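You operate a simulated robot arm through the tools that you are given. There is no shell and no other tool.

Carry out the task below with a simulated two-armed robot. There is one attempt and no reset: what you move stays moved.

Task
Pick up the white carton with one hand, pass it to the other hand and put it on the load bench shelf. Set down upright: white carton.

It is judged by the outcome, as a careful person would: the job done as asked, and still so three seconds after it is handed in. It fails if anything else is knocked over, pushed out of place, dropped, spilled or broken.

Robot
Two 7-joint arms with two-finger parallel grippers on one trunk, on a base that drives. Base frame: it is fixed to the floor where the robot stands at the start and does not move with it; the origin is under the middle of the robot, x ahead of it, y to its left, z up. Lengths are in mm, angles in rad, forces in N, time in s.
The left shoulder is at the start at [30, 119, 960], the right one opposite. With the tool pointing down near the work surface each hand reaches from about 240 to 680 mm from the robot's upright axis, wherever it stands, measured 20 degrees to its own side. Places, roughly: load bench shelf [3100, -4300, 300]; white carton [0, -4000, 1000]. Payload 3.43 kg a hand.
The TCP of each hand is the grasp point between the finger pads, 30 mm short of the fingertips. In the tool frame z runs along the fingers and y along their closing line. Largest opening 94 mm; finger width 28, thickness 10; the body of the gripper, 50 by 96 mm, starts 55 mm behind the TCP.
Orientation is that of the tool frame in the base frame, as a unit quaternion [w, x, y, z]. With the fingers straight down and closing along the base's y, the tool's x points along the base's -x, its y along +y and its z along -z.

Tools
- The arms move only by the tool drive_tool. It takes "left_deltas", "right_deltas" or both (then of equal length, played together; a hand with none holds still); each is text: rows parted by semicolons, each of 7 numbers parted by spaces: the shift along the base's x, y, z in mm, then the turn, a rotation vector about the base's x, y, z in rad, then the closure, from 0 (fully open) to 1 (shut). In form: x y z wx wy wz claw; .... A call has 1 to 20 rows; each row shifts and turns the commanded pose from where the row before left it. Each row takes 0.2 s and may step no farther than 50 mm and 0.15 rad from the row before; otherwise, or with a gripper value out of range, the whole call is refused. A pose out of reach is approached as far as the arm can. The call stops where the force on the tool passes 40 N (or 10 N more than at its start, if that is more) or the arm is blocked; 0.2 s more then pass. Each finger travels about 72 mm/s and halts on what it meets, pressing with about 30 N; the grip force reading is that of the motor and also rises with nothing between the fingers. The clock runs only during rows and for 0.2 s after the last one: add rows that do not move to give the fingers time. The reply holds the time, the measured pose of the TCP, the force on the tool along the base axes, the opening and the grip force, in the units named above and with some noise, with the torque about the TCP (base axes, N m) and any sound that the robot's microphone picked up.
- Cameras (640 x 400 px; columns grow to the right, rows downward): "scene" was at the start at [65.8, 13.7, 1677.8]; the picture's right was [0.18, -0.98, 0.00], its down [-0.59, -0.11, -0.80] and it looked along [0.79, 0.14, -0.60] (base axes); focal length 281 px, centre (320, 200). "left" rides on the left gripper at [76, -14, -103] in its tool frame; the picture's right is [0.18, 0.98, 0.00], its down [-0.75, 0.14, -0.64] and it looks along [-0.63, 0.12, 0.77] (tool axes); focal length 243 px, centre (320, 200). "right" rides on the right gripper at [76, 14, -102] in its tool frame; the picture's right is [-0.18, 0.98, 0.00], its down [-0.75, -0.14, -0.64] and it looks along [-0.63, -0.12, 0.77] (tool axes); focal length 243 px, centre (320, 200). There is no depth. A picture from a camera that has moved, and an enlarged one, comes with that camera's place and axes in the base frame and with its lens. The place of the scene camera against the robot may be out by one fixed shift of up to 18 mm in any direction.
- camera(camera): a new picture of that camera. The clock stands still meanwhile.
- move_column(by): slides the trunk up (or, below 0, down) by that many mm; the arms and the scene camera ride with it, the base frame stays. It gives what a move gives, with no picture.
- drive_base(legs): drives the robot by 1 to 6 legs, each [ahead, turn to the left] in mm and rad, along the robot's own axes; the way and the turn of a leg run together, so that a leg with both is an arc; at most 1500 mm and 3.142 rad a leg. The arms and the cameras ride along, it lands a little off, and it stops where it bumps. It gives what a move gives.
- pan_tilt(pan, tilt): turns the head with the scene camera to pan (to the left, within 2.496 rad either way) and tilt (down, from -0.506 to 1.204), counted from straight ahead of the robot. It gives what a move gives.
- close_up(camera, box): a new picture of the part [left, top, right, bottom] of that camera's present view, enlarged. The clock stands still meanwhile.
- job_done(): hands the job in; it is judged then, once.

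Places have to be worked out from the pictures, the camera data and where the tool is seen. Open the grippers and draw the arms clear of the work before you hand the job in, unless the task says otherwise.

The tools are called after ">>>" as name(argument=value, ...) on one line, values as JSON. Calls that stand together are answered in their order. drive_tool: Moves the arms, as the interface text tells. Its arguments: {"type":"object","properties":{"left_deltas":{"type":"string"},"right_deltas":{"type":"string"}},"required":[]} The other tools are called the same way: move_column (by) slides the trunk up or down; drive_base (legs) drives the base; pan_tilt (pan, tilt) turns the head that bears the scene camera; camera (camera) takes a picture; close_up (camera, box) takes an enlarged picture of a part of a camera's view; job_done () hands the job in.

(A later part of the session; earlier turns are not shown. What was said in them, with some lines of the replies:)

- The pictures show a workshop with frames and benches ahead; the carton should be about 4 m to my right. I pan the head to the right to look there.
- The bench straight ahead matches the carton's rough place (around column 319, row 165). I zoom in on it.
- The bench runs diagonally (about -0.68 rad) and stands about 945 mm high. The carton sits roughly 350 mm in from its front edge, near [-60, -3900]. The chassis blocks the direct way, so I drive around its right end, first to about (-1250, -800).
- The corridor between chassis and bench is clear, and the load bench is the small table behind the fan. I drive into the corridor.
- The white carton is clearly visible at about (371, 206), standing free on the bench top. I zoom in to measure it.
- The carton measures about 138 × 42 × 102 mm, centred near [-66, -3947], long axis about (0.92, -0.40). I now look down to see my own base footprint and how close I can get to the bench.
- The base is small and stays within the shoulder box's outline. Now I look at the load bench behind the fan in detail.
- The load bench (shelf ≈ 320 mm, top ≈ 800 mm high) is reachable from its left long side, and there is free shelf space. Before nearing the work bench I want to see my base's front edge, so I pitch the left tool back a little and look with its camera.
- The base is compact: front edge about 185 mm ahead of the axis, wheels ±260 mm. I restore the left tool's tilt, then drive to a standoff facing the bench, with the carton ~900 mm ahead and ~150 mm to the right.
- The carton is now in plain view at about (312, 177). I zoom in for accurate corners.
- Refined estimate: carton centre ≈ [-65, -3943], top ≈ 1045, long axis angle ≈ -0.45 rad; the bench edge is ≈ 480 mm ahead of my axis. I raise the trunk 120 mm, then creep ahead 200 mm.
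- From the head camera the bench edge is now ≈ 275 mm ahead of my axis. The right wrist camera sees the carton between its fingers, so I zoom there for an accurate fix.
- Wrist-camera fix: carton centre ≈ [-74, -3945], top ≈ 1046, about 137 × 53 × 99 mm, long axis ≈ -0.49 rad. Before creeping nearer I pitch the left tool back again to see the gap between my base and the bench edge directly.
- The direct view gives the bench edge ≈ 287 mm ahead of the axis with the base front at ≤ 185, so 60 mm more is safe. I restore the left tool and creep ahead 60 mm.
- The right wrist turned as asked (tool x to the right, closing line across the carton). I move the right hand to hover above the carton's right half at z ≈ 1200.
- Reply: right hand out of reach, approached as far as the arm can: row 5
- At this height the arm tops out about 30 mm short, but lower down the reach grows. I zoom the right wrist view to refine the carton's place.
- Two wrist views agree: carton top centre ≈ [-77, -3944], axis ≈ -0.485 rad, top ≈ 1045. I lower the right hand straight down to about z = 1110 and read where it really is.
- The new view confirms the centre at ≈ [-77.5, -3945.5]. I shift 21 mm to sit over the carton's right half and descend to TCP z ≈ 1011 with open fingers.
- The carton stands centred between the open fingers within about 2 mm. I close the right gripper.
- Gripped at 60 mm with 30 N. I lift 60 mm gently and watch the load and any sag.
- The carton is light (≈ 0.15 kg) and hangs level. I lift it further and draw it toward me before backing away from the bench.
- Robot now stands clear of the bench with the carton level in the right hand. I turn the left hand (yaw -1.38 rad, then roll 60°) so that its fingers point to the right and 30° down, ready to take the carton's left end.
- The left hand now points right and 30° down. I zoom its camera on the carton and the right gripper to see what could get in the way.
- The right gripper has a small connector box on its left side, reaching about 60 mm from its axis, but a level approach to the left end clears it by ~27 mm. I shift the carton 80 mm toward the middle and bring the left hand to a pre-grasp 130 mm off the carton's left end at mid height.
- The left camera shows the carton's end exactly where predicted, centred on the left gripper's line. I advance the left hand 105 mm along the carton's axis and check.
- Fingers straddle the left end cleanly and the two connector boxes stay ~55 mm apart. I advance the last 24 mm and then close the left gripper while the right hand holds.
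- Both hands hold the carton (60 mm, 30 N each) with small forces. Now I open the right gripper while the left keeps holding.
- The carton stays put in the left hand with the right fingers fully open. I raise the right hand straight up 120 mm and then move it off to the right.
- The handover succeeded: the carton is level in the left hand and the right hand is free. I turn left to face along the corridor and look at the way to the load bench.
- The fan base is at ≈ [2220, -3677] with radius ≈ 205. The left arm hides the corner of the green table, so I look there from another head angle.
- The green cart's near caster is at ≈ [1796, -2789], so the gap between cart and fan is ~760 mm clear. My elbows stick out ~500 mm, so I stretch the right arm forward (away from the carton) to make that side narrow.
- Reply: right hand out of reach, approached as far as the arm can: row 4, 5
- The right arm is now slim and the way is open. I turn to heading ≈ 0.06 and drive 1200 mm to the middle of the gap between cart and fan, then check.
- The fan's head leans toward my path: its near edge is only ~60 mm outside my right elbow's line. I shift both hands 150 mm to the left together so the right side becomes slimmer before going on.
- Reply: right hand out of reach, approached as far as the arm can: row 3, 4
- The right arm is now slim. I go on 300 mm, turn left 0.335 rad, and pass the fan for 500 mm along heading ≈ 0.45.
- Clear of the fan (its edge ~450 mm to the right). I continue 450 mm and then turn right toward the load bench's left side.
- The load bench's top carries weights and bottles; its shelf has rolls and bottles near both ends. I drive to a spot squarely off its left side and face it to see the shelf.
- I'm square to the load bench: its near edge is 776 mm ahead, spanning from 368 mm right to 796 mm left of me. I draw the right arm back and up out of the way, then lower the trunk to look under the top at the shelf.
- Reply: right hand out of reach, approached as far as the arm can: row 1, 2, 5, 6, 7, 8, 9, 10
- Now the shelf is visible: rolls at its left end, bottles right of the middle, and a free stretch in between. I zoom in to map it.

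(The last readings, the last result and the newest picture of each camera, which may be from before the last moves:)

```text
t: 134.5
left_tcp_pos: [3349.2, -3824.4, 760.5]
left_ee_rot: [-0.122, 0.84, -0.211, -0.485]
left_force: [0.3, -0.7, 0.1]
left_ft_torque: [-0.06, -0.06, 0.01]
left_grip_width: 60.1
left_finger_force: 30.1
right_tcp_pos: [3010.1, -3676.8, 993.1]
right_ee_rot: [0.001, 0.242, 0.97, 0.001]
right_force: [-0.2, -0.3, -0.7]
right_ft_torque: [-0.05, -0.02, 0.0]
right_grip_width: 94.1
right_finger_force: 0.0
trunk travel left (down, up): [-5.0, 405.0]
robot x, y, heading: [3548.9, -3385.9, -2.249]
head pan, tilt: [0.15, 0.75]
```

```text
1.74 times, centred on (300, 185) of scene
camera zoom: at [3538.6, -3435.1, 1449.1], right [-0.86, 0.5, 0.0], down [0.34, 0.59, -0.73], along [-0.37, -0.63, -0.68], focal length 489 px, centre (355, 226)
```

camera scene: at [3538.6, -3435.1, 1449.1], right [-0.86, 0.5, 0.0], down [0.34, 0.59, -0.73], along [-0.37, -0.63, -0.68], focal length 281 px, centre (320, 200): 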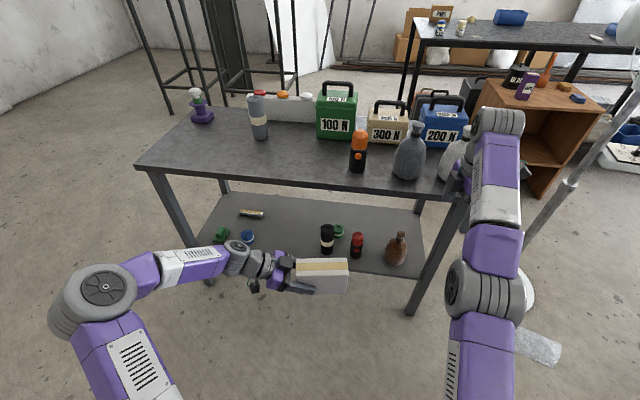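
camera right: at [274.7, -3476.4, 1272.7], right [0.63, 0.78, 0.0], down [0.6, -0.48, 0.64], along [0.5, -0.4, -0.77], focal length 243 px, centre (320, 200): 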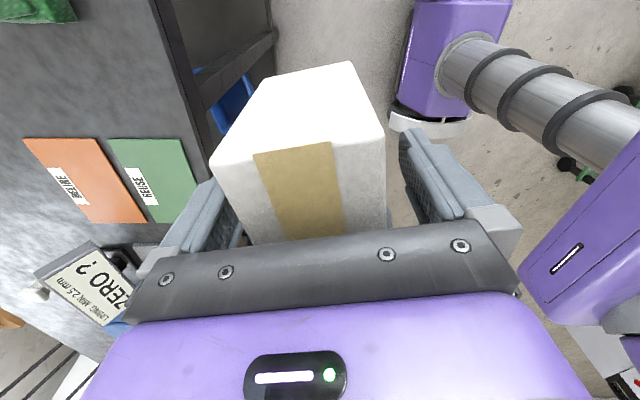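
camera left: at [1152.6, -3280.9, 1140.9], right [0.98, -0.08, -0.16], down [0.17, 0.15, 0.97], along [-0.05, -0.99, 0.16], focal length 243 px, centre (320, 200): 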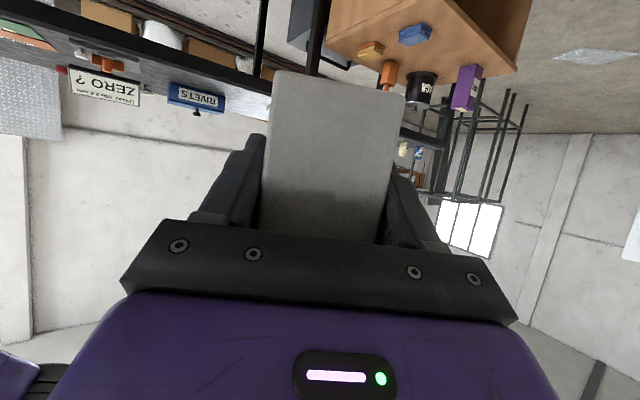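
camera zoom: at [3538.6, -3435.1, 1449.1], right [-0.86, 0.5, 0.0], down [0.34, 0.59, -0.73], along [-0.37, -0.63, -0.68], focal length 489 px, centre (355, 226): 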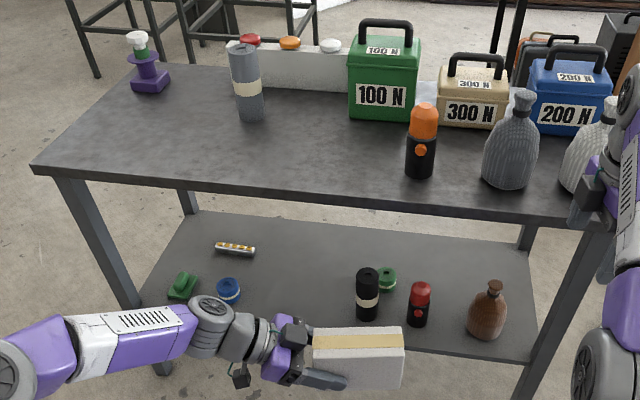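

Mapped in my frame: shelf front edge ≈ 800 mm ahead at z ≈ 328, black bottle at lateral +111, blue tape at +520, so the stretch between (lateral ≈ 300) is free. I swing the left hand to point forward while lowering it, keeping the carton level, and draw the right arm back.

>>> drive_tool(left_deltas="0.5 -12.3 -10 0 0 0.1382 1; 0.5 -12.3 -10 0 0 0.1382 1; 0.5 -12.3 -20 0 0 0.1382 1; 0.5 -12.3 -20 0 0 0.1382 1; 0.5 -12.3 -25 0 0 0.1382 1; 0.5 -12.3 -25 0 0 0.1382 1; 0.5 -12.3 -25 0 0 0.1382 1; 0.5 -12.3 -25 0 0 0.1382 1; 0.5 -12.3 -25 0 0 0.1382 1; 0.5 -12.3 -25 0 0 0.1382 1; 0 0 0 0 0 0 1", right_deltas="25 31 -20 0 0 0 0; 25 31 -20 0 0 0 0; 25 31 -20 0 0 0 0; 25 31 -20 0 0 0 0; 25 31 -20 0 0 0 0; 0 0 0 0 0 0 0; 0 0 0 0 0 0 0; 0 0 0 0 0 0 0; 0 0 0 0 0 0 0; 0 0 0 0 0 0 0; 0 0 0 0 0 0 0")

>>> camera(camera="scene")

>>> camera(camera="left")

```text
t: 136.9
left_tcp_pos: [3354.6, -3946.6, 550.5]
left_ee_rot: [0.216, 0.781, 0.375, -0.45]
left_force: [-0.6, -0.5, 0.2]
left_ft_torque: [0.08, -0.06, 0.05]
left_grip_width: 60.3
left_finger_force: 30.2
right_tcp_pos: [3010.4, -3677.5, 993.8]
right_ee_rot: [0.001, 0.243, 0.97, 0.002]
right_force: [-0.1, 0.7, -0.2]
right_ft_torque: [-0.01, 0.0, 0.02]
right_grip_width: 94.4
right_finger_force: 0.0
right hand out of reach, approached as far as the arm can: row 1, 2, 3, 4, 5
trunk travel left (down, up): [-5.0, 405.0]
robot x, y, heading: [3547.6, -3385.1, -2.247]
head pan, tilt: [0.15, 0.75]
```

```text
taken
camera scene: at [3538.7, -3435.2, 1449.0], right [-0.86, 0.5, 0.0], down [0.34, 0.59, -0.73], along [-0.37, -0.63, -0.68], focal length 281 px, centre (320, 200)
```

scene: 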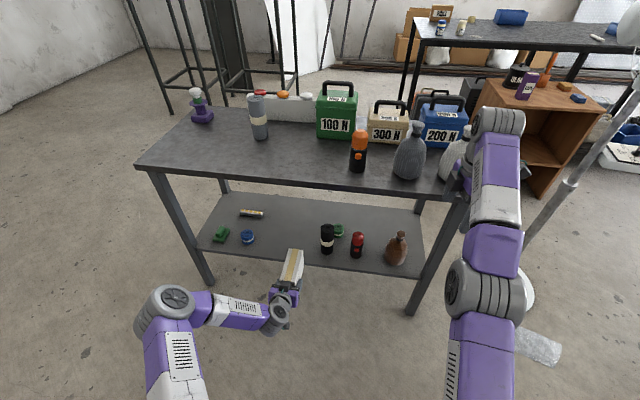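

```text
taken
camera left: at [3422.7, -3838.8, 535.5], right [0.82, -0.54, -0.16], down [0.22, 0.05, 0.97], along [-0.52, -0.84, 0.16], focal length 243 px, centre (320, 200)
```

left: 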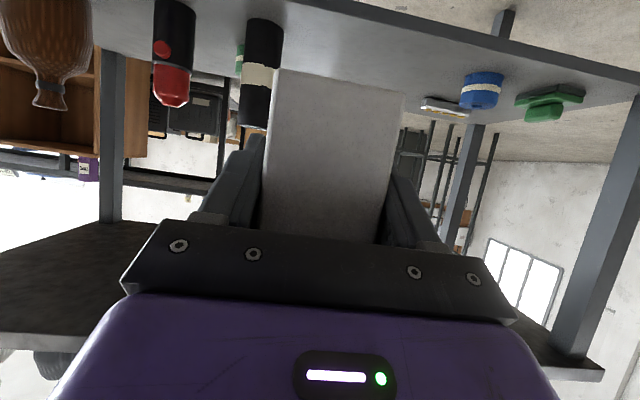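

The left hand now points straight at the shelf with the carton level. The right hand didn't retract at that height, so I lower it 80 mm first and then pull it back.

>>> drive_tool(right_deltas="0 0 -40 0 0 0 0; 0 0 -40 0 0 0 0; 25 31 0 0 0 0 0; 25 31 0 0 0 0 0; 25 31 0 0 0 0 0; 25 31 0 0 0 0 0; 25 31 0 0 0 0 0; 0 0 0 0 0 0 0")

>>> close_up(camera="left", box=[120, 0, 640, 200])

```text
t: 138.7
left_tcp_pos: [3354.3, -3946.6, 551.1]
left_ee_rot: [0.215, 0.781, 0.372, -0.452]
left_force: [0.3, 0.0, 0.3]
left_ft_torque: [0.1, -0.09, 0.02]
left_grip_width: 60.2
left_finger_force: 30.5
right_tcp_pos: [3123.5, -3531.9, 919.1]
right_ee_rot: [0.0, 0.242, 0.97, 0.001]
right_force: [0.2, -0.1, -0.5]
right_ft_torque: [-0.02, -0.02, 0.01]
right_grip_width: 93.9
right_finger_force: 0.0
right hand out of reach, approached as far as the arm can: row 1
trunk travel left (down, up): [-5.0, 405.0]
robot x, y, heading: [3550.2, -3385.0, -2.251]
head pan, tilt: [0.15, 0.75]
```

```text
1.23 times, centred on (380, 100) of left
camera zoom: at [3422.8, -3838.8, 535.8], right [0.82, -0.55, -0.16], down [0.22, 0.05, 0.97], along [-0.52, -0.84, 0.16], focal length 299 px, centre (246, 323)
```

zoom: 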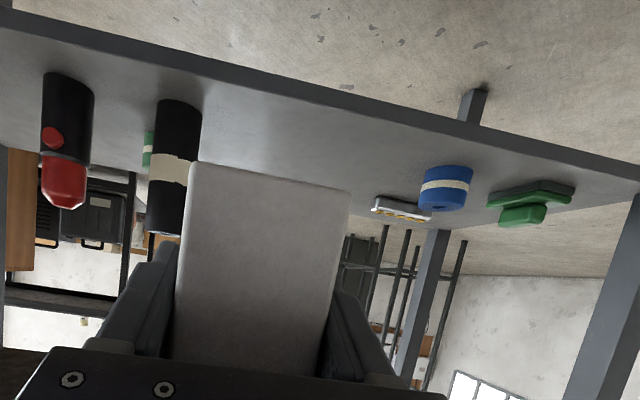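

Right arm is back. The left camera confirms the shelf surface at z ≈ 328 and the free stretch (lateral 140–485). I shift the left hand 110 mm left, then drive ahead 180 mm.

>>> drive_tool(left_deltas="28.6 -23 0 0 0 0 1; 28.6 -23 0 0 0 0 1; 28.6 -23 0 0 0 0 1; 0 0 0 0 0 0 1")

>>> drive_base(legs=[[180, 0]])

>>> camera(camera="left")

>>> camera(camera="scene")

```text
t: 139.7
left_tcp_pos: [3440.9, -4016.3, 549.5]
left_ee_rot: [0.215, 0.781, 0.374, -0.451]
left_force: [0.0, 0.6, 0.4]
left_ft_torque: [0.07, -0.04, 0.01]
left_grip_width: 60.0
left_finger_force: 29.4
right_tcp_pos: [3124.1, -3532.1, 918.5]
right_ee_rot: [0.0, 0.243, 0.97, 0.001]
right_force: [-1.4, -0.4, 0.1]
right_ft_torque: [0.0, -0.02, 0.02]
right_grip_width: 94.0
right_finger_force: 0.1
trunk travel left (down, up): [-5.0, 405.0]
robot x, y, heading: [3552.6, -3384.1, -2.247]
head pan, tilt: [0.15, 0.75]
```

```text
t: 141.2
left_tcp_pos: [3328.3, -4155.2, 550.7]
left_ee_rot: [0.214, 0.782, 0.373, -0.45]
left_force: [0.2, 0.0, -0.3]
left_ft_torque: [0.06, -0.06, -0.01]
left_grip_width: 60.3
left_finger_force: 30.4
right_tcp_pos: [3012.1, -3671.3, 918.1]
right_ee_rot: [0.001, 0.242, 0.97, 0.002]
right_force: [0.2, -0.1, 0.0]
right_ft_torque: [0.04, -0.01, -0.04]
right_grip_width: 94.1
right_finger_force: 0.0
trunk travel left (down, up): [-5.0, 405.0]
robot x, y, heading: [3439.1, -3528.3, -2.249]
head pan, tilt: [0.15, 0.75]
```

```text
taken
camera left: at [3396.6, -4047.2, 536.0], right [0.82, -0.55, -0.16], down [0.22, 0.05, 0.97], along [-0.52, -0.84, 0.16], focal length 243 px, centre (320, 200)
```

left: 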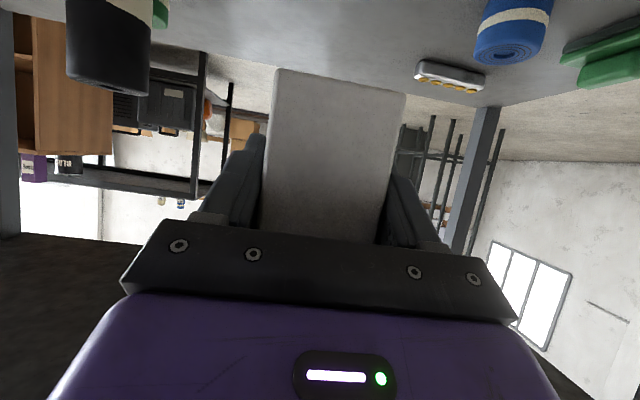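

```text
taken
camera scene: at [3426.3, -3575.0, 1449.0], right [-0.86, 0.5, 0.0], down [0.34, 0.59, -0.73], along [-0.37, -0.63, -0.68], focal length 281 px, centre (320, 200)
```

scene: 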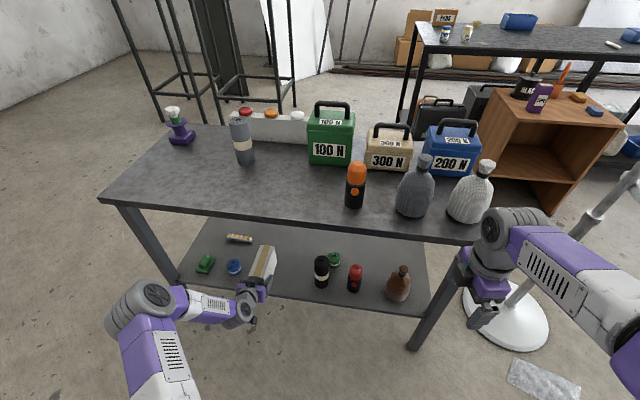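

Positions check out: the carton is partly over the shelf at lateral +307, well left of the black bottle and right of the blue tape. I insert it 117 mm further at about z = 490 and then lower to 30 mm above the shelf.

>>> drive_tool(left_deltas="-24.5 -30.4 -20 0 0 0 1; -24.5 -30.4 -20 0 0 0 1; -24.4 -30.3 -20 0 0 0 1; 0 0 -30 0 0 0 1; 0 0 -30 0 0 0 1; 0 0 -20 0 0 0 1; 0 0 0 0 0 0 1")

>>> camera(camera="left")

>>> close_up(camera="scene", box=[170, 190, 450, 350])

```text
t: 142.8
left_tcp_pos: [3253.9, -4246.0, 410.4]
left_ee_rot: [0.214, 0.782, 0.373, -0.451]
left_force: [-0.7, 0.0, -0.2]
left_ft_torque: [0.07, -0.08, -0.03]
left_grip_width: 60.2
left_finger_force: 30.6
right_tcp_pos: [3012.3, -3671.9, 918.6]
right_ee_rot: [0.0, 0.244, 0.97, 0.001]
right_force: [-0.7, 1.0, 0.0]
right_ft_torque: [-0.02, 0.01, -0.01]
right_grip_width: 94.1
right_finger_force: 0.0
trunk travel left (down, up): [-5.0, 405.0]
robot x, y, heading: [3439.7, -3524.1, -2.253]
head pan, tilt: [0.15, 0.75]
```

```text
taken
camera left: at [3322.8, -4137.9, 396.4], right [0.82, -0.55, -0.16], down [0.22, 0.05, 0.97], along [-0.52, -0.84, 0.16], focal length 243 px, centre (320, 200)
```

left: 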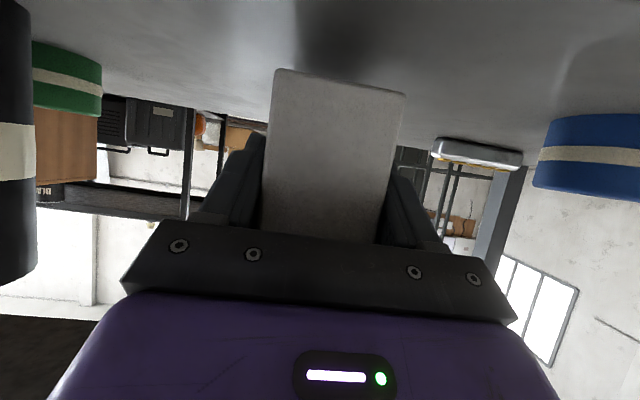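

```text
2.29 times, centred on (310, 270) of scene
camera zoom: at [3426.7, -3574.6, 1449.0], right [-0.86, 0.5, 0.0], down [0.34, 0.59, -0.73], along [-0.37, -0.63, -0.68], focal length 643 px, centre (343, 40)
```

zoom: 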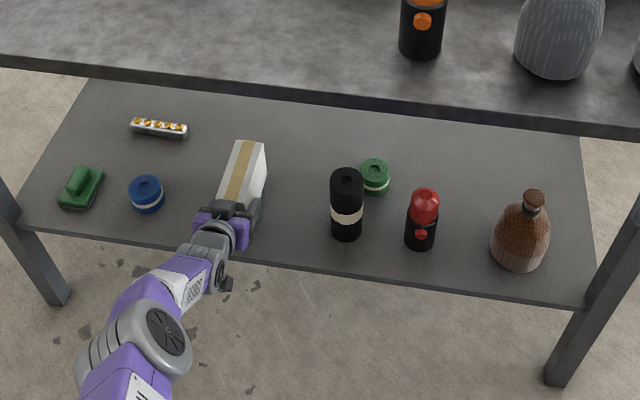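

The carton hangs level over the free stretch. I lower 20 mm in small steps and watch the force.

>>> drive_tool(left_deltas="0 0 -10 0 0 0 1; 0 0 -10 0 0 0 1; 0 0 0 0 0 0 1")

>>> camera(camera="left")

>>> close_up(camera="scene", box=[230, 230, 310, 300])

```text
t: 143.6
left_tcp_pos: [3254.3, -4245.6, 401.0]
left_ee_rot: [0.215, 0.782, 0.374, -0.45]
left_force: [-0.1, -0.3, 0.6]
left_ft_torque: [0.08, -0.06, 0.03]
left_grip_width: 60.0
left_finger_force: 29.8
left hand out of reach, approached as far as the arm can: row 2
right_tcp_pos: [3012.3, -3671.4, 919.2]
right_ee_rot: [0.001, 0.242, 0.97, 0.002]
right_force: [0.4, -0.5, 0.1]
right_ft_torque: [0.0, -0.01, 0.0]
right_grip_width: 93.9
right_finger_force: 0.1
trunk travel left (down, up): [-5.0, 405.0]
robot x, y, heading: [3441.0, -3524.7, -2.249]
head pan, tilt: [0.15, 0.75]
```

```text
taken
camera left: at [3322.8, -4137.7, 386.8], right [0.82, -0.55, -0.16], down [0.22, 0.05, 0.97], along [-0.52, -0.84, 0.16], focal length 243 px, centre (320, 200)
```

left: 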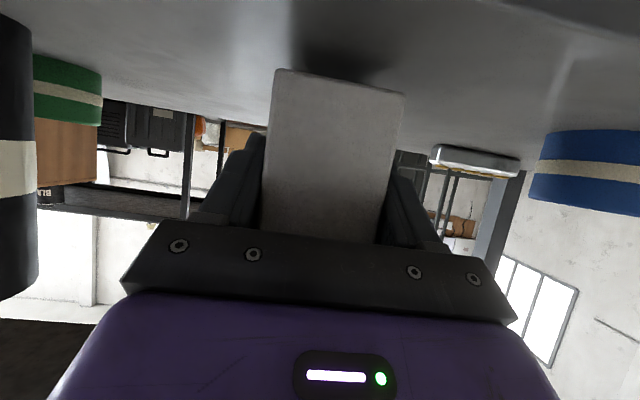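

```text
5.71 times, centred on (270, 265) of scene
camera zoom: at [3426.7, -3574.5, 1449.0], right [-0.86, 0.5, 0.0], down [0.34, 0.59, -0.73], along [-0.37, -0.63, -0.68], focal length 1608 px, centre (606, -171)
```

zoom: 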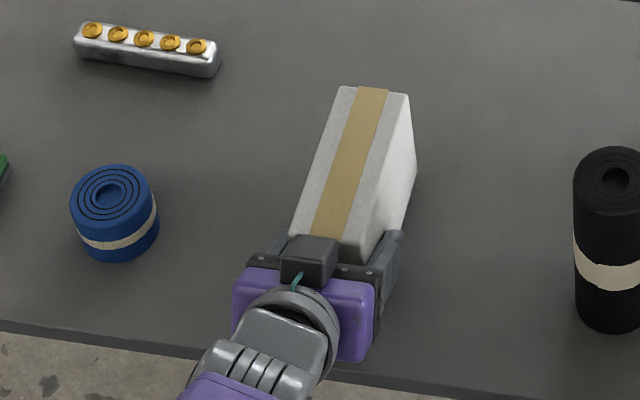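

The arm hit its limit at z ≈ 401, about 23 mm above contact. I'll bring the base closer: raise 20 mm, drive ahead 80 mm (path over the shelf is free), then draw the hand back the same amount so the carton stays near the front edge.

>>> drive_tool(left_deltas="0 0 20 0 0 0 1; 0 0 0 0 0 0 1")

>>> drive_base(legs=[[80, 0]])

>>> drive_tool(left_deltas="16.7 20.7 0 0 0 0 1; 16.7 20.7 0 0 0 0 1; 0 0 0 0 0 0 1")

>>> camera(camera="scene")

```text
t: 144.2
left_tcp_pos: [3255.4, -4245.5, 422.1]
left_ee_rot: [0.216, 0.781, 0.373, -0.451]
left_force: [0.6, 0.4, -0.3]
left_ft_torque: [0.07, -0.07, 0.0]
left_grip_width: 59.9
left_finger_force: 30.3
right_tcp_pos: [3011.5, -3671.6, 918.4]
right_ee_rot: [0.0, 0.243, 0.97, 0.002]
right_force: [-0.4, -0.3, -0.2]
right_ft_torque: [0.02, -0.01, -0.02]
right_grip_width: 94.0
right_finger_force: 0.1
trunk travel left (down, up): [-5.0, 405.0]
robot x, y, heading: [3438.3, -3525.3, -2.252]
head pan, tilt: [0.15, 0.75]
```

```text
t: 145.3
left_tcp_pos: [3204.5, -4307.9, 420.3]
left_ee_rot: [0.215, 0.782, 0.373, -0.451]
left_force: [0.0, 0.4, -0.3]
left_ft_torque: [0.08, -0.08, -0.02]
left_grip_width: 60.1
left_finger_force: 29.8
right_tcp_pos: [2961.8, -3731.4, 918.8]
right_ee_rot: [0.0, 0.243, 0.97, 0.001]
right_force: [0.2, 0.0, -0.8]
right_ft_torque: [0.01, -0.03, -0.01]
right_grip_width: 94.1
right_finger_force: 0.1
trunk travel left (down, up): [-5.0, 405.0]
robot x, y, heading: [3388.0, -3586.5, -2.254]
head pan, tilt: [0.15, 0.75]
```

```text
t: 146.1
left_tcp_pos: [3239.0, -4265.3, 421.6]
left_ee_rot: [0.215, 0.782, 0.374, -0.451]
left_force: [-0.4, -0.8, 0.6]
left_ft_torque: [0.08, -0.09, -0.01]
left_grip_width: 60.3
left_finger_force: 30.6
right_tcp_pos: [2962.4, -3732.9, 918.8]
right_ee_rot: [0.0, 0.242, 0.97, 0.002]
right_force: [1.0, -0.3, 0.3]
right_ft_torque: [0.0, 0.03, 0.02]
right_grip_width: 93.9
right_finger_force: 0.0
trunk travel left (down, up): [-5.0, 405.0]
robot x, y, heading: [3387.6, -3584.8, -2.245]
head pan, tilt: [0.15, 0.75]
```

```text
taken
camera scene: at [3377.0, -3636.2, 1449.0], right [-0.86, 0.5, 0.0], down [0.34, 0.59, -0.73], along [-0.37, -0.63, -0.68], focal length 281 px, centre (320, 200)
```

scene: 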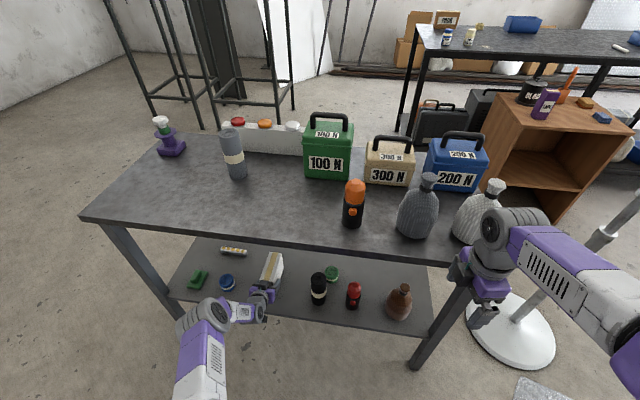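

The carton is now about 60 mm inside the shelf edge with the arm less stretched. I lower again in small steps.

>>> drive_tool(left_deltas="0 0 -12 0 0 0 1; 0 0 -12 0 0 0 1; 0 0 -8 0 0 0 1; 0 0 0 0 0 0 1")

>>> camera(camera="left")

```text
t: 147.1
left_tcp_pos: [3238.0, -4266.6, 389.2]
left_ee_rot: [0.215, 0.782, 0.373, -0.452]
left_force: [1.3, -0.2, 1.7]
left_ft_torque: [-0.33, 0.13, 0.02]
left_grip_width: 60.2
left_finger_force: 30.3
right_tcp_pos: [2962.5, -3732.0, 918.3]
right_ee_rot: [0.0, 0.242, 0.97, 0.001]
right_force: [-0.3, 1.1, 0.1]
right_ft_torque: [-0.02, -0.01, -0.03]
right_grip_width: 93.8
right_finger_force: 0.0
trunk travel left (down, up): [-5.0, 405.0]
robot x, y, heading: [3391.2, -3586.5, -2.251]
head pan, tilt: [0.15, 0.75]
```

```text
taken
camera left: at [3306.9, -4158.5, 375.5], right [0.82, -0.55, -0.16], down [0.22, 0.05, 0.97], along [-0.52, -0.84, 0.16], focal length 243 px, centre (320, 200)
```

left: 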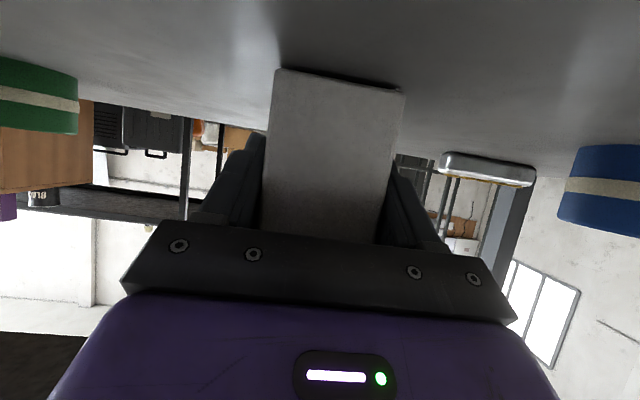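

A light contact shows: about 5 N near the carton's far end. I zoom in with both cameras to see whether the base is flush.

>>> close_up(camera="left", box=[230, 40, 450, 180])

>>> close_up(camera="scene", box=[220, 230, 320, 310])

```text
2.86 times, centred on (340, 110) of left
camera zoom: at [3306.9, -4158.5, 375.5], right [0.82, -0.55, -0.16], down [0.22, 0.05, 0.97], along [-0.52, -0.84, 0.16], focal length 693 px, centre (263, 457)
```

zoom: 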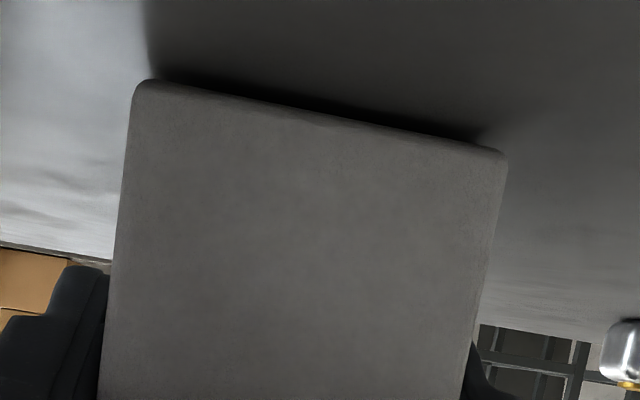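

```text
5.00 times, centred on (270, 270) of scene
camera zoom: at [3377.2, -3635.6, 1449.1], right [-0.86, 0.5, 0.0], down [0.34, 0.59, -0.73], along [-0.37, -0.63, -0.68], focal length 1406 px, centre (570, -150)
```

zoom: 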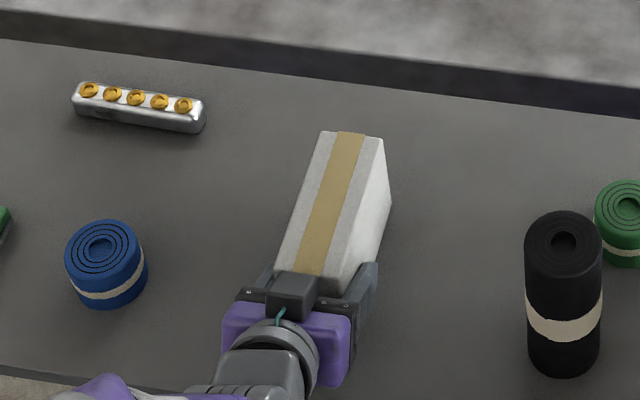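

The picture shows only a ~1–2 mm gap at the near end; the far end already rests on the shelf. I lower 1.5 mm more to settle it.

>>> drive_tool(left_deltas="0 0 -1.5 0 0 0 1; 0 0 0 0 0 0 1")

>>> close_up(camera="left", box=[230, 40, 450, 180])

```text
t: 147.7
left_tcp_pos: [3237.5, -4267.0, 390.0]
left_ee_rot: [0.216, 0.781, 0.372, -0.453]
left_force: [1.6, 3.0, 8.8]
left_ft_torque: [-0.77, 0.57, -0.01]
left_grip_width: 60.1
left_finger_force: 30.1
right_tcp_pos: [2962.3, -3731.4, 918.1]
right_ee_rot: [0.0, 0.243, 0.97, 0.001]
right_force: [-0.7, 0.3, -0.5]
right_ft_torque: [0.01, 0.01, -0.04]
right_grip_width: 93.8
right_finger_force: 0.0
trunk travel left (down, up): [-5.0, 405.0]
robot x, y, heading: [3388.4, -3587.4, -2.252]
head pan, tilt: [0.15, 0.75]
```

```text
2.86 times, centred on (340, 110) of left
camera zoom: at [3306.9, -4158.4, 374.9], right [0.82, -0.55, -0.16], down [0.22, 0.05, 0.97], along [-0.52, -0.84, 0.17], focal length 693 px, centre (263, 457)
```

zoom: 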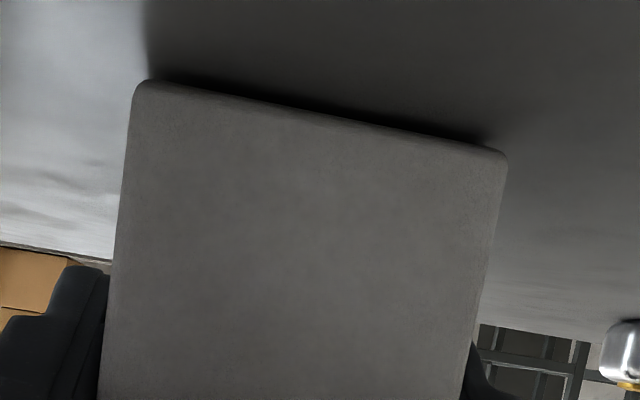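

The load (≈ 9 N) is all at the far end, so the carton leans nose-down by a hair. I tip the nose up by 0.015 rad and check the forces.

>>> drive_tool(left_deltas="0 0 0 -0.0117 0.0094 0 1; 0 0 0 0 0 0 1")

```text
t: 148.3
left_tcp_pos: [3238.4, -4266.3, 389.4]
left_ee_rot: [0.218, 0.778, 0.372, -0.457]
left_force: [1.4, -1.0, 7.0]
left_ft_torque: [0.2, -0.22, -0.02]
left_grip_width: 60.1
left_finger_force: 29.7
right_tcp_pos: [2962.7, -3733.2, 919.0]
right_ee_rot: [0.001, 0.243, 0.97, 0.0]
right_force: [-0.8, -0.8, 0.5]
right_ft_torque: [-0.04, 0.03, -0.04]
right_grip_width: 93.8
right_finger_force: 0.1
trunk travel left (down, up): [-5.0, 405.0]
robot x, y, heading: [3391.6, -3585.3, -2.248]
head pan, tilt: [0.15, 0.75]
```

Now the support moved to the near end, so the flush angle lies in between. I tip back 0.005 rad and then open the left gripper.

>>> drive_tool(left_deltas="0 0 0.3 0.0039 -0.0031 0 1; 0 0 0 0 0 0 1; 0 0 0 0 0 0 0.8; 0 0 0 0 0 0 0.5; 0 0 0 0 0 0 0; 0 0 0 0 0 0 0; 0 0 0 0 0 0 0")

>>> camera(camera="left")

>>> close_up(camera="scene", box=[220, 230, 320, 310])

```text
t: 149.9
left_tcp_pos: [3238.7, -4265.8, 386.9]
left_ee_rot: [0.215, 0.78, 0.371, -0.455]
left_force: [0.0, -0.6, 0.1]
left_ft_torque: [-0.04, 0.01, -0.03]
left_grip_width: 94.0
left_finger_force: 0.1
right_tcp_pos: [2962.8, -3732.4, 918.0]
right_ee_rot: [0.0, 0.243, 0.97, 0.002]
right_force: [0.0, 0.0, 0.7]
right_ft_torque: [-0.02, 0.0, -0.03]
right_grip_width: 93.8
right_finger_force: 0.0
trunk travel left (down, up): [-5.0, 405.0]
robot x, y, heading: [3387.7, -3583.9, -2.25]
head pan, tilt: [0.15, 0.75]
```

```text
taken
camera left: at [3307.0, -4157.7, 372.6], right [0.82, -0.55, -0.16], down [0.23, 0.06, 0.97], along [-0.52, -0.83, 0.17], focal length 243 px, centre (320, 200)
```

left: 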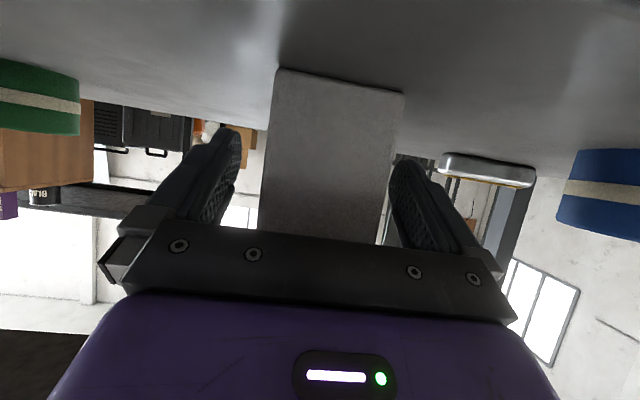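

```text
5.00 times, centred on (270, 270) of scene
camera zoom: at [3377.1, -3635.9, 1449.0], right [-0.86, 0.5, 0.0], down [0.34, 0.59, -0.73], along [-0.37, -0.63, -0.68], focal length 1406 px, centre (570, -150)
```

zoom: 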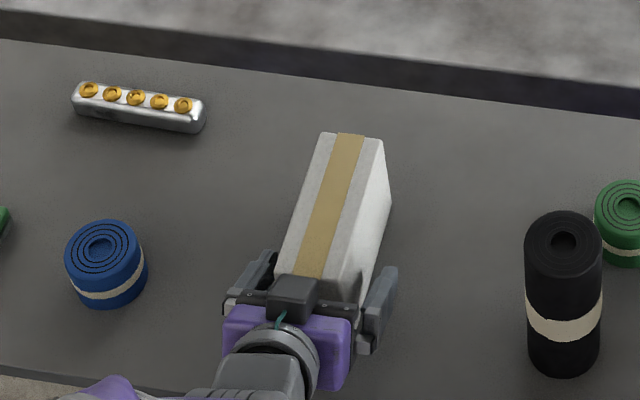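

The fingers are fully open and the carton stands upright on the shelf by itself. I draw the left hand straight back out.

>>> drive_tool(left_deltas="12.5 15.6 1 0 0 0 0; 18.8 23.4 2 0 0 0 0; 18.8 23.4 3 0 0 0 0; 25 31.1 5 0 0 0 0; 25 31.1 10 0 0 0 0; 25 31.1 10 0 0 0 0; 0 0 0 0 0 0 0")

>>> camera(camera="left")

>>> close_up(camera="scene", box=[180, 220, 340, 330])

```text
t: 151.5
left_tcp_pos: [3363.7, -4109.1, 417.8]
left_ee_rot: [0.217, 0.78, 0.371, -0.456]
left_force: [-0.3, 0.3, 0.4]
left_ft_torque: [0.01, -0.01, -0.02]
left_grip_width: 93.9
left_finger_force: 0.0
right_tcp_pos: [2962.1, -3732.5, 918.1]
right_ee_rot: [0.001, 0.244, 0.97, 0.002]
right_force: [0.3, -1.0, 0.3]
right_ft_torque: [-0.02, 0.01, -0.01]
right_grip_width: 93.9
right_finger_force: 0.0
trunk travel left (down, up): [-5.0, 405.0]
robot x, y, heading: [3388.8, -3584.4, -2.251]
head pan, tilt: [0.15, 0.75]
```

```text
taken
camera left: at [3433.3, -4001.8, 403.3], right [0.82, -0.55, -0.16], down [0.23, 0.06, 0.97], along [-0.52, -0.83, 0.17], focal length 243 px, centre (320, 200)
```

left: 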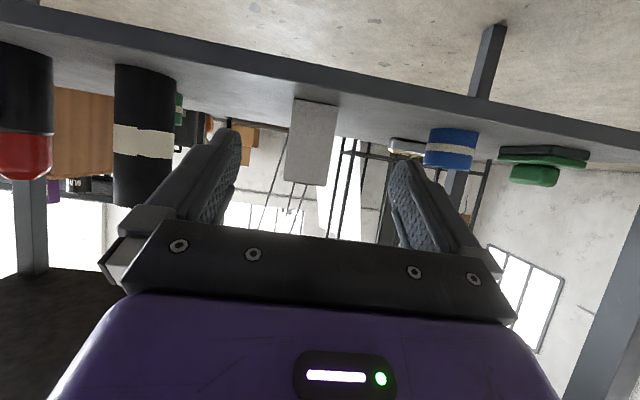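

```text
3.64 times, centred on (260, 275) of scene
camera zoom: at [3377.1, -3635.9, 1449.0], right [-0.86, 0.5, 0.0], down [0.34, 0.59, -0.73], along [-0.37, -0.63, -0.68], focal length 1023 px, centre (538, -73)
```

zoom: 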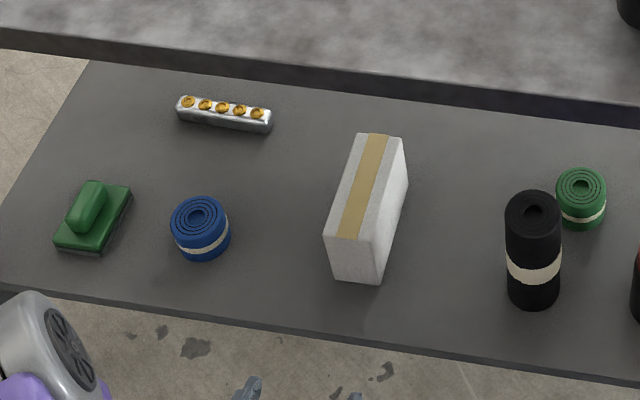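

The carton stands upright on the shelf with everything around it untouched, and the left hand is out. I back the base off 300 mm and take a last look.

>>> drive_base(legs=[[-300, 0]])

>>> camera(camera="scene")

```text
t: 153.5
left_tcp_pos: [3549.5, -3878.3, 419.3]
left_ee_rot: [0.216, 0.78, 0.371, -0.455]
left_force: [0.3, -0.8, -0.7]
left_ft_torque: [0.01, 0.01, -0.03]
left_grip_width: 94.0
left_finger_force: 0.0
right_tcp_pos: [3147.6, -3500.2, 917.9]
right_ee_rot: [0.0, 0.244, 0.97, 0.001]
right_force: [0.9, 0.8, -0.3]
right_ft_torque: [0.0, -0.02, 0.0]
right_grip_width: 94.1
right_finger_force: 0.1
trunk travel left (down, up): [-5.0, 405.0]
robot x, y, heading: [3576.6, -3353.3, -2.254]
head pan, tilt: [0.15, 0.75]
```

```text
taken
camera scene: at [3564.0, -3404.3, 1449.1], right [-0.86, 0.51, 0.0], down [0.35, 0.59, -0.73], along [-0.37, -0.63, -0.68], focal length 281 px, centre (320, 200)
```

scene: 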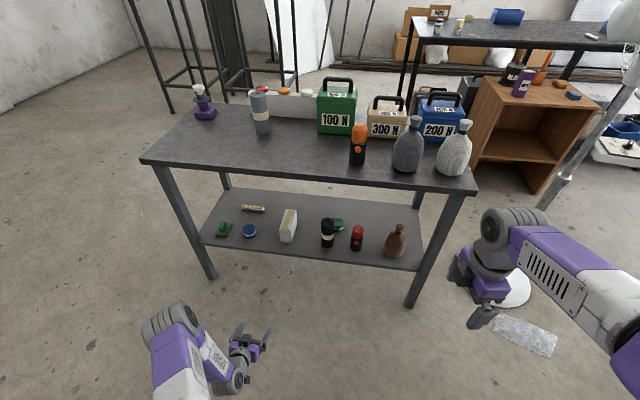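

The white carton stands upright on the load bench shelf between the blue roll and the black bottle. All other items are in place, both grippers are open and the arms are clear, so I hand the job in.

>>> job_done()

```text
The job is handed in.
```

The white carton is standing upright on the load bench shelf, and the job is handed in. I picked it up with the right hand, passed it to the left hand in mid-air, and set it down with the left.

It sits a little way in from the front edge, in the free space between the blue roll and the black bottle. In the last picture it stands on its own. I saw nothing knocked over or moved on the shelf or the bench top. Both grippers are open, and the robot has backed away from the bench.
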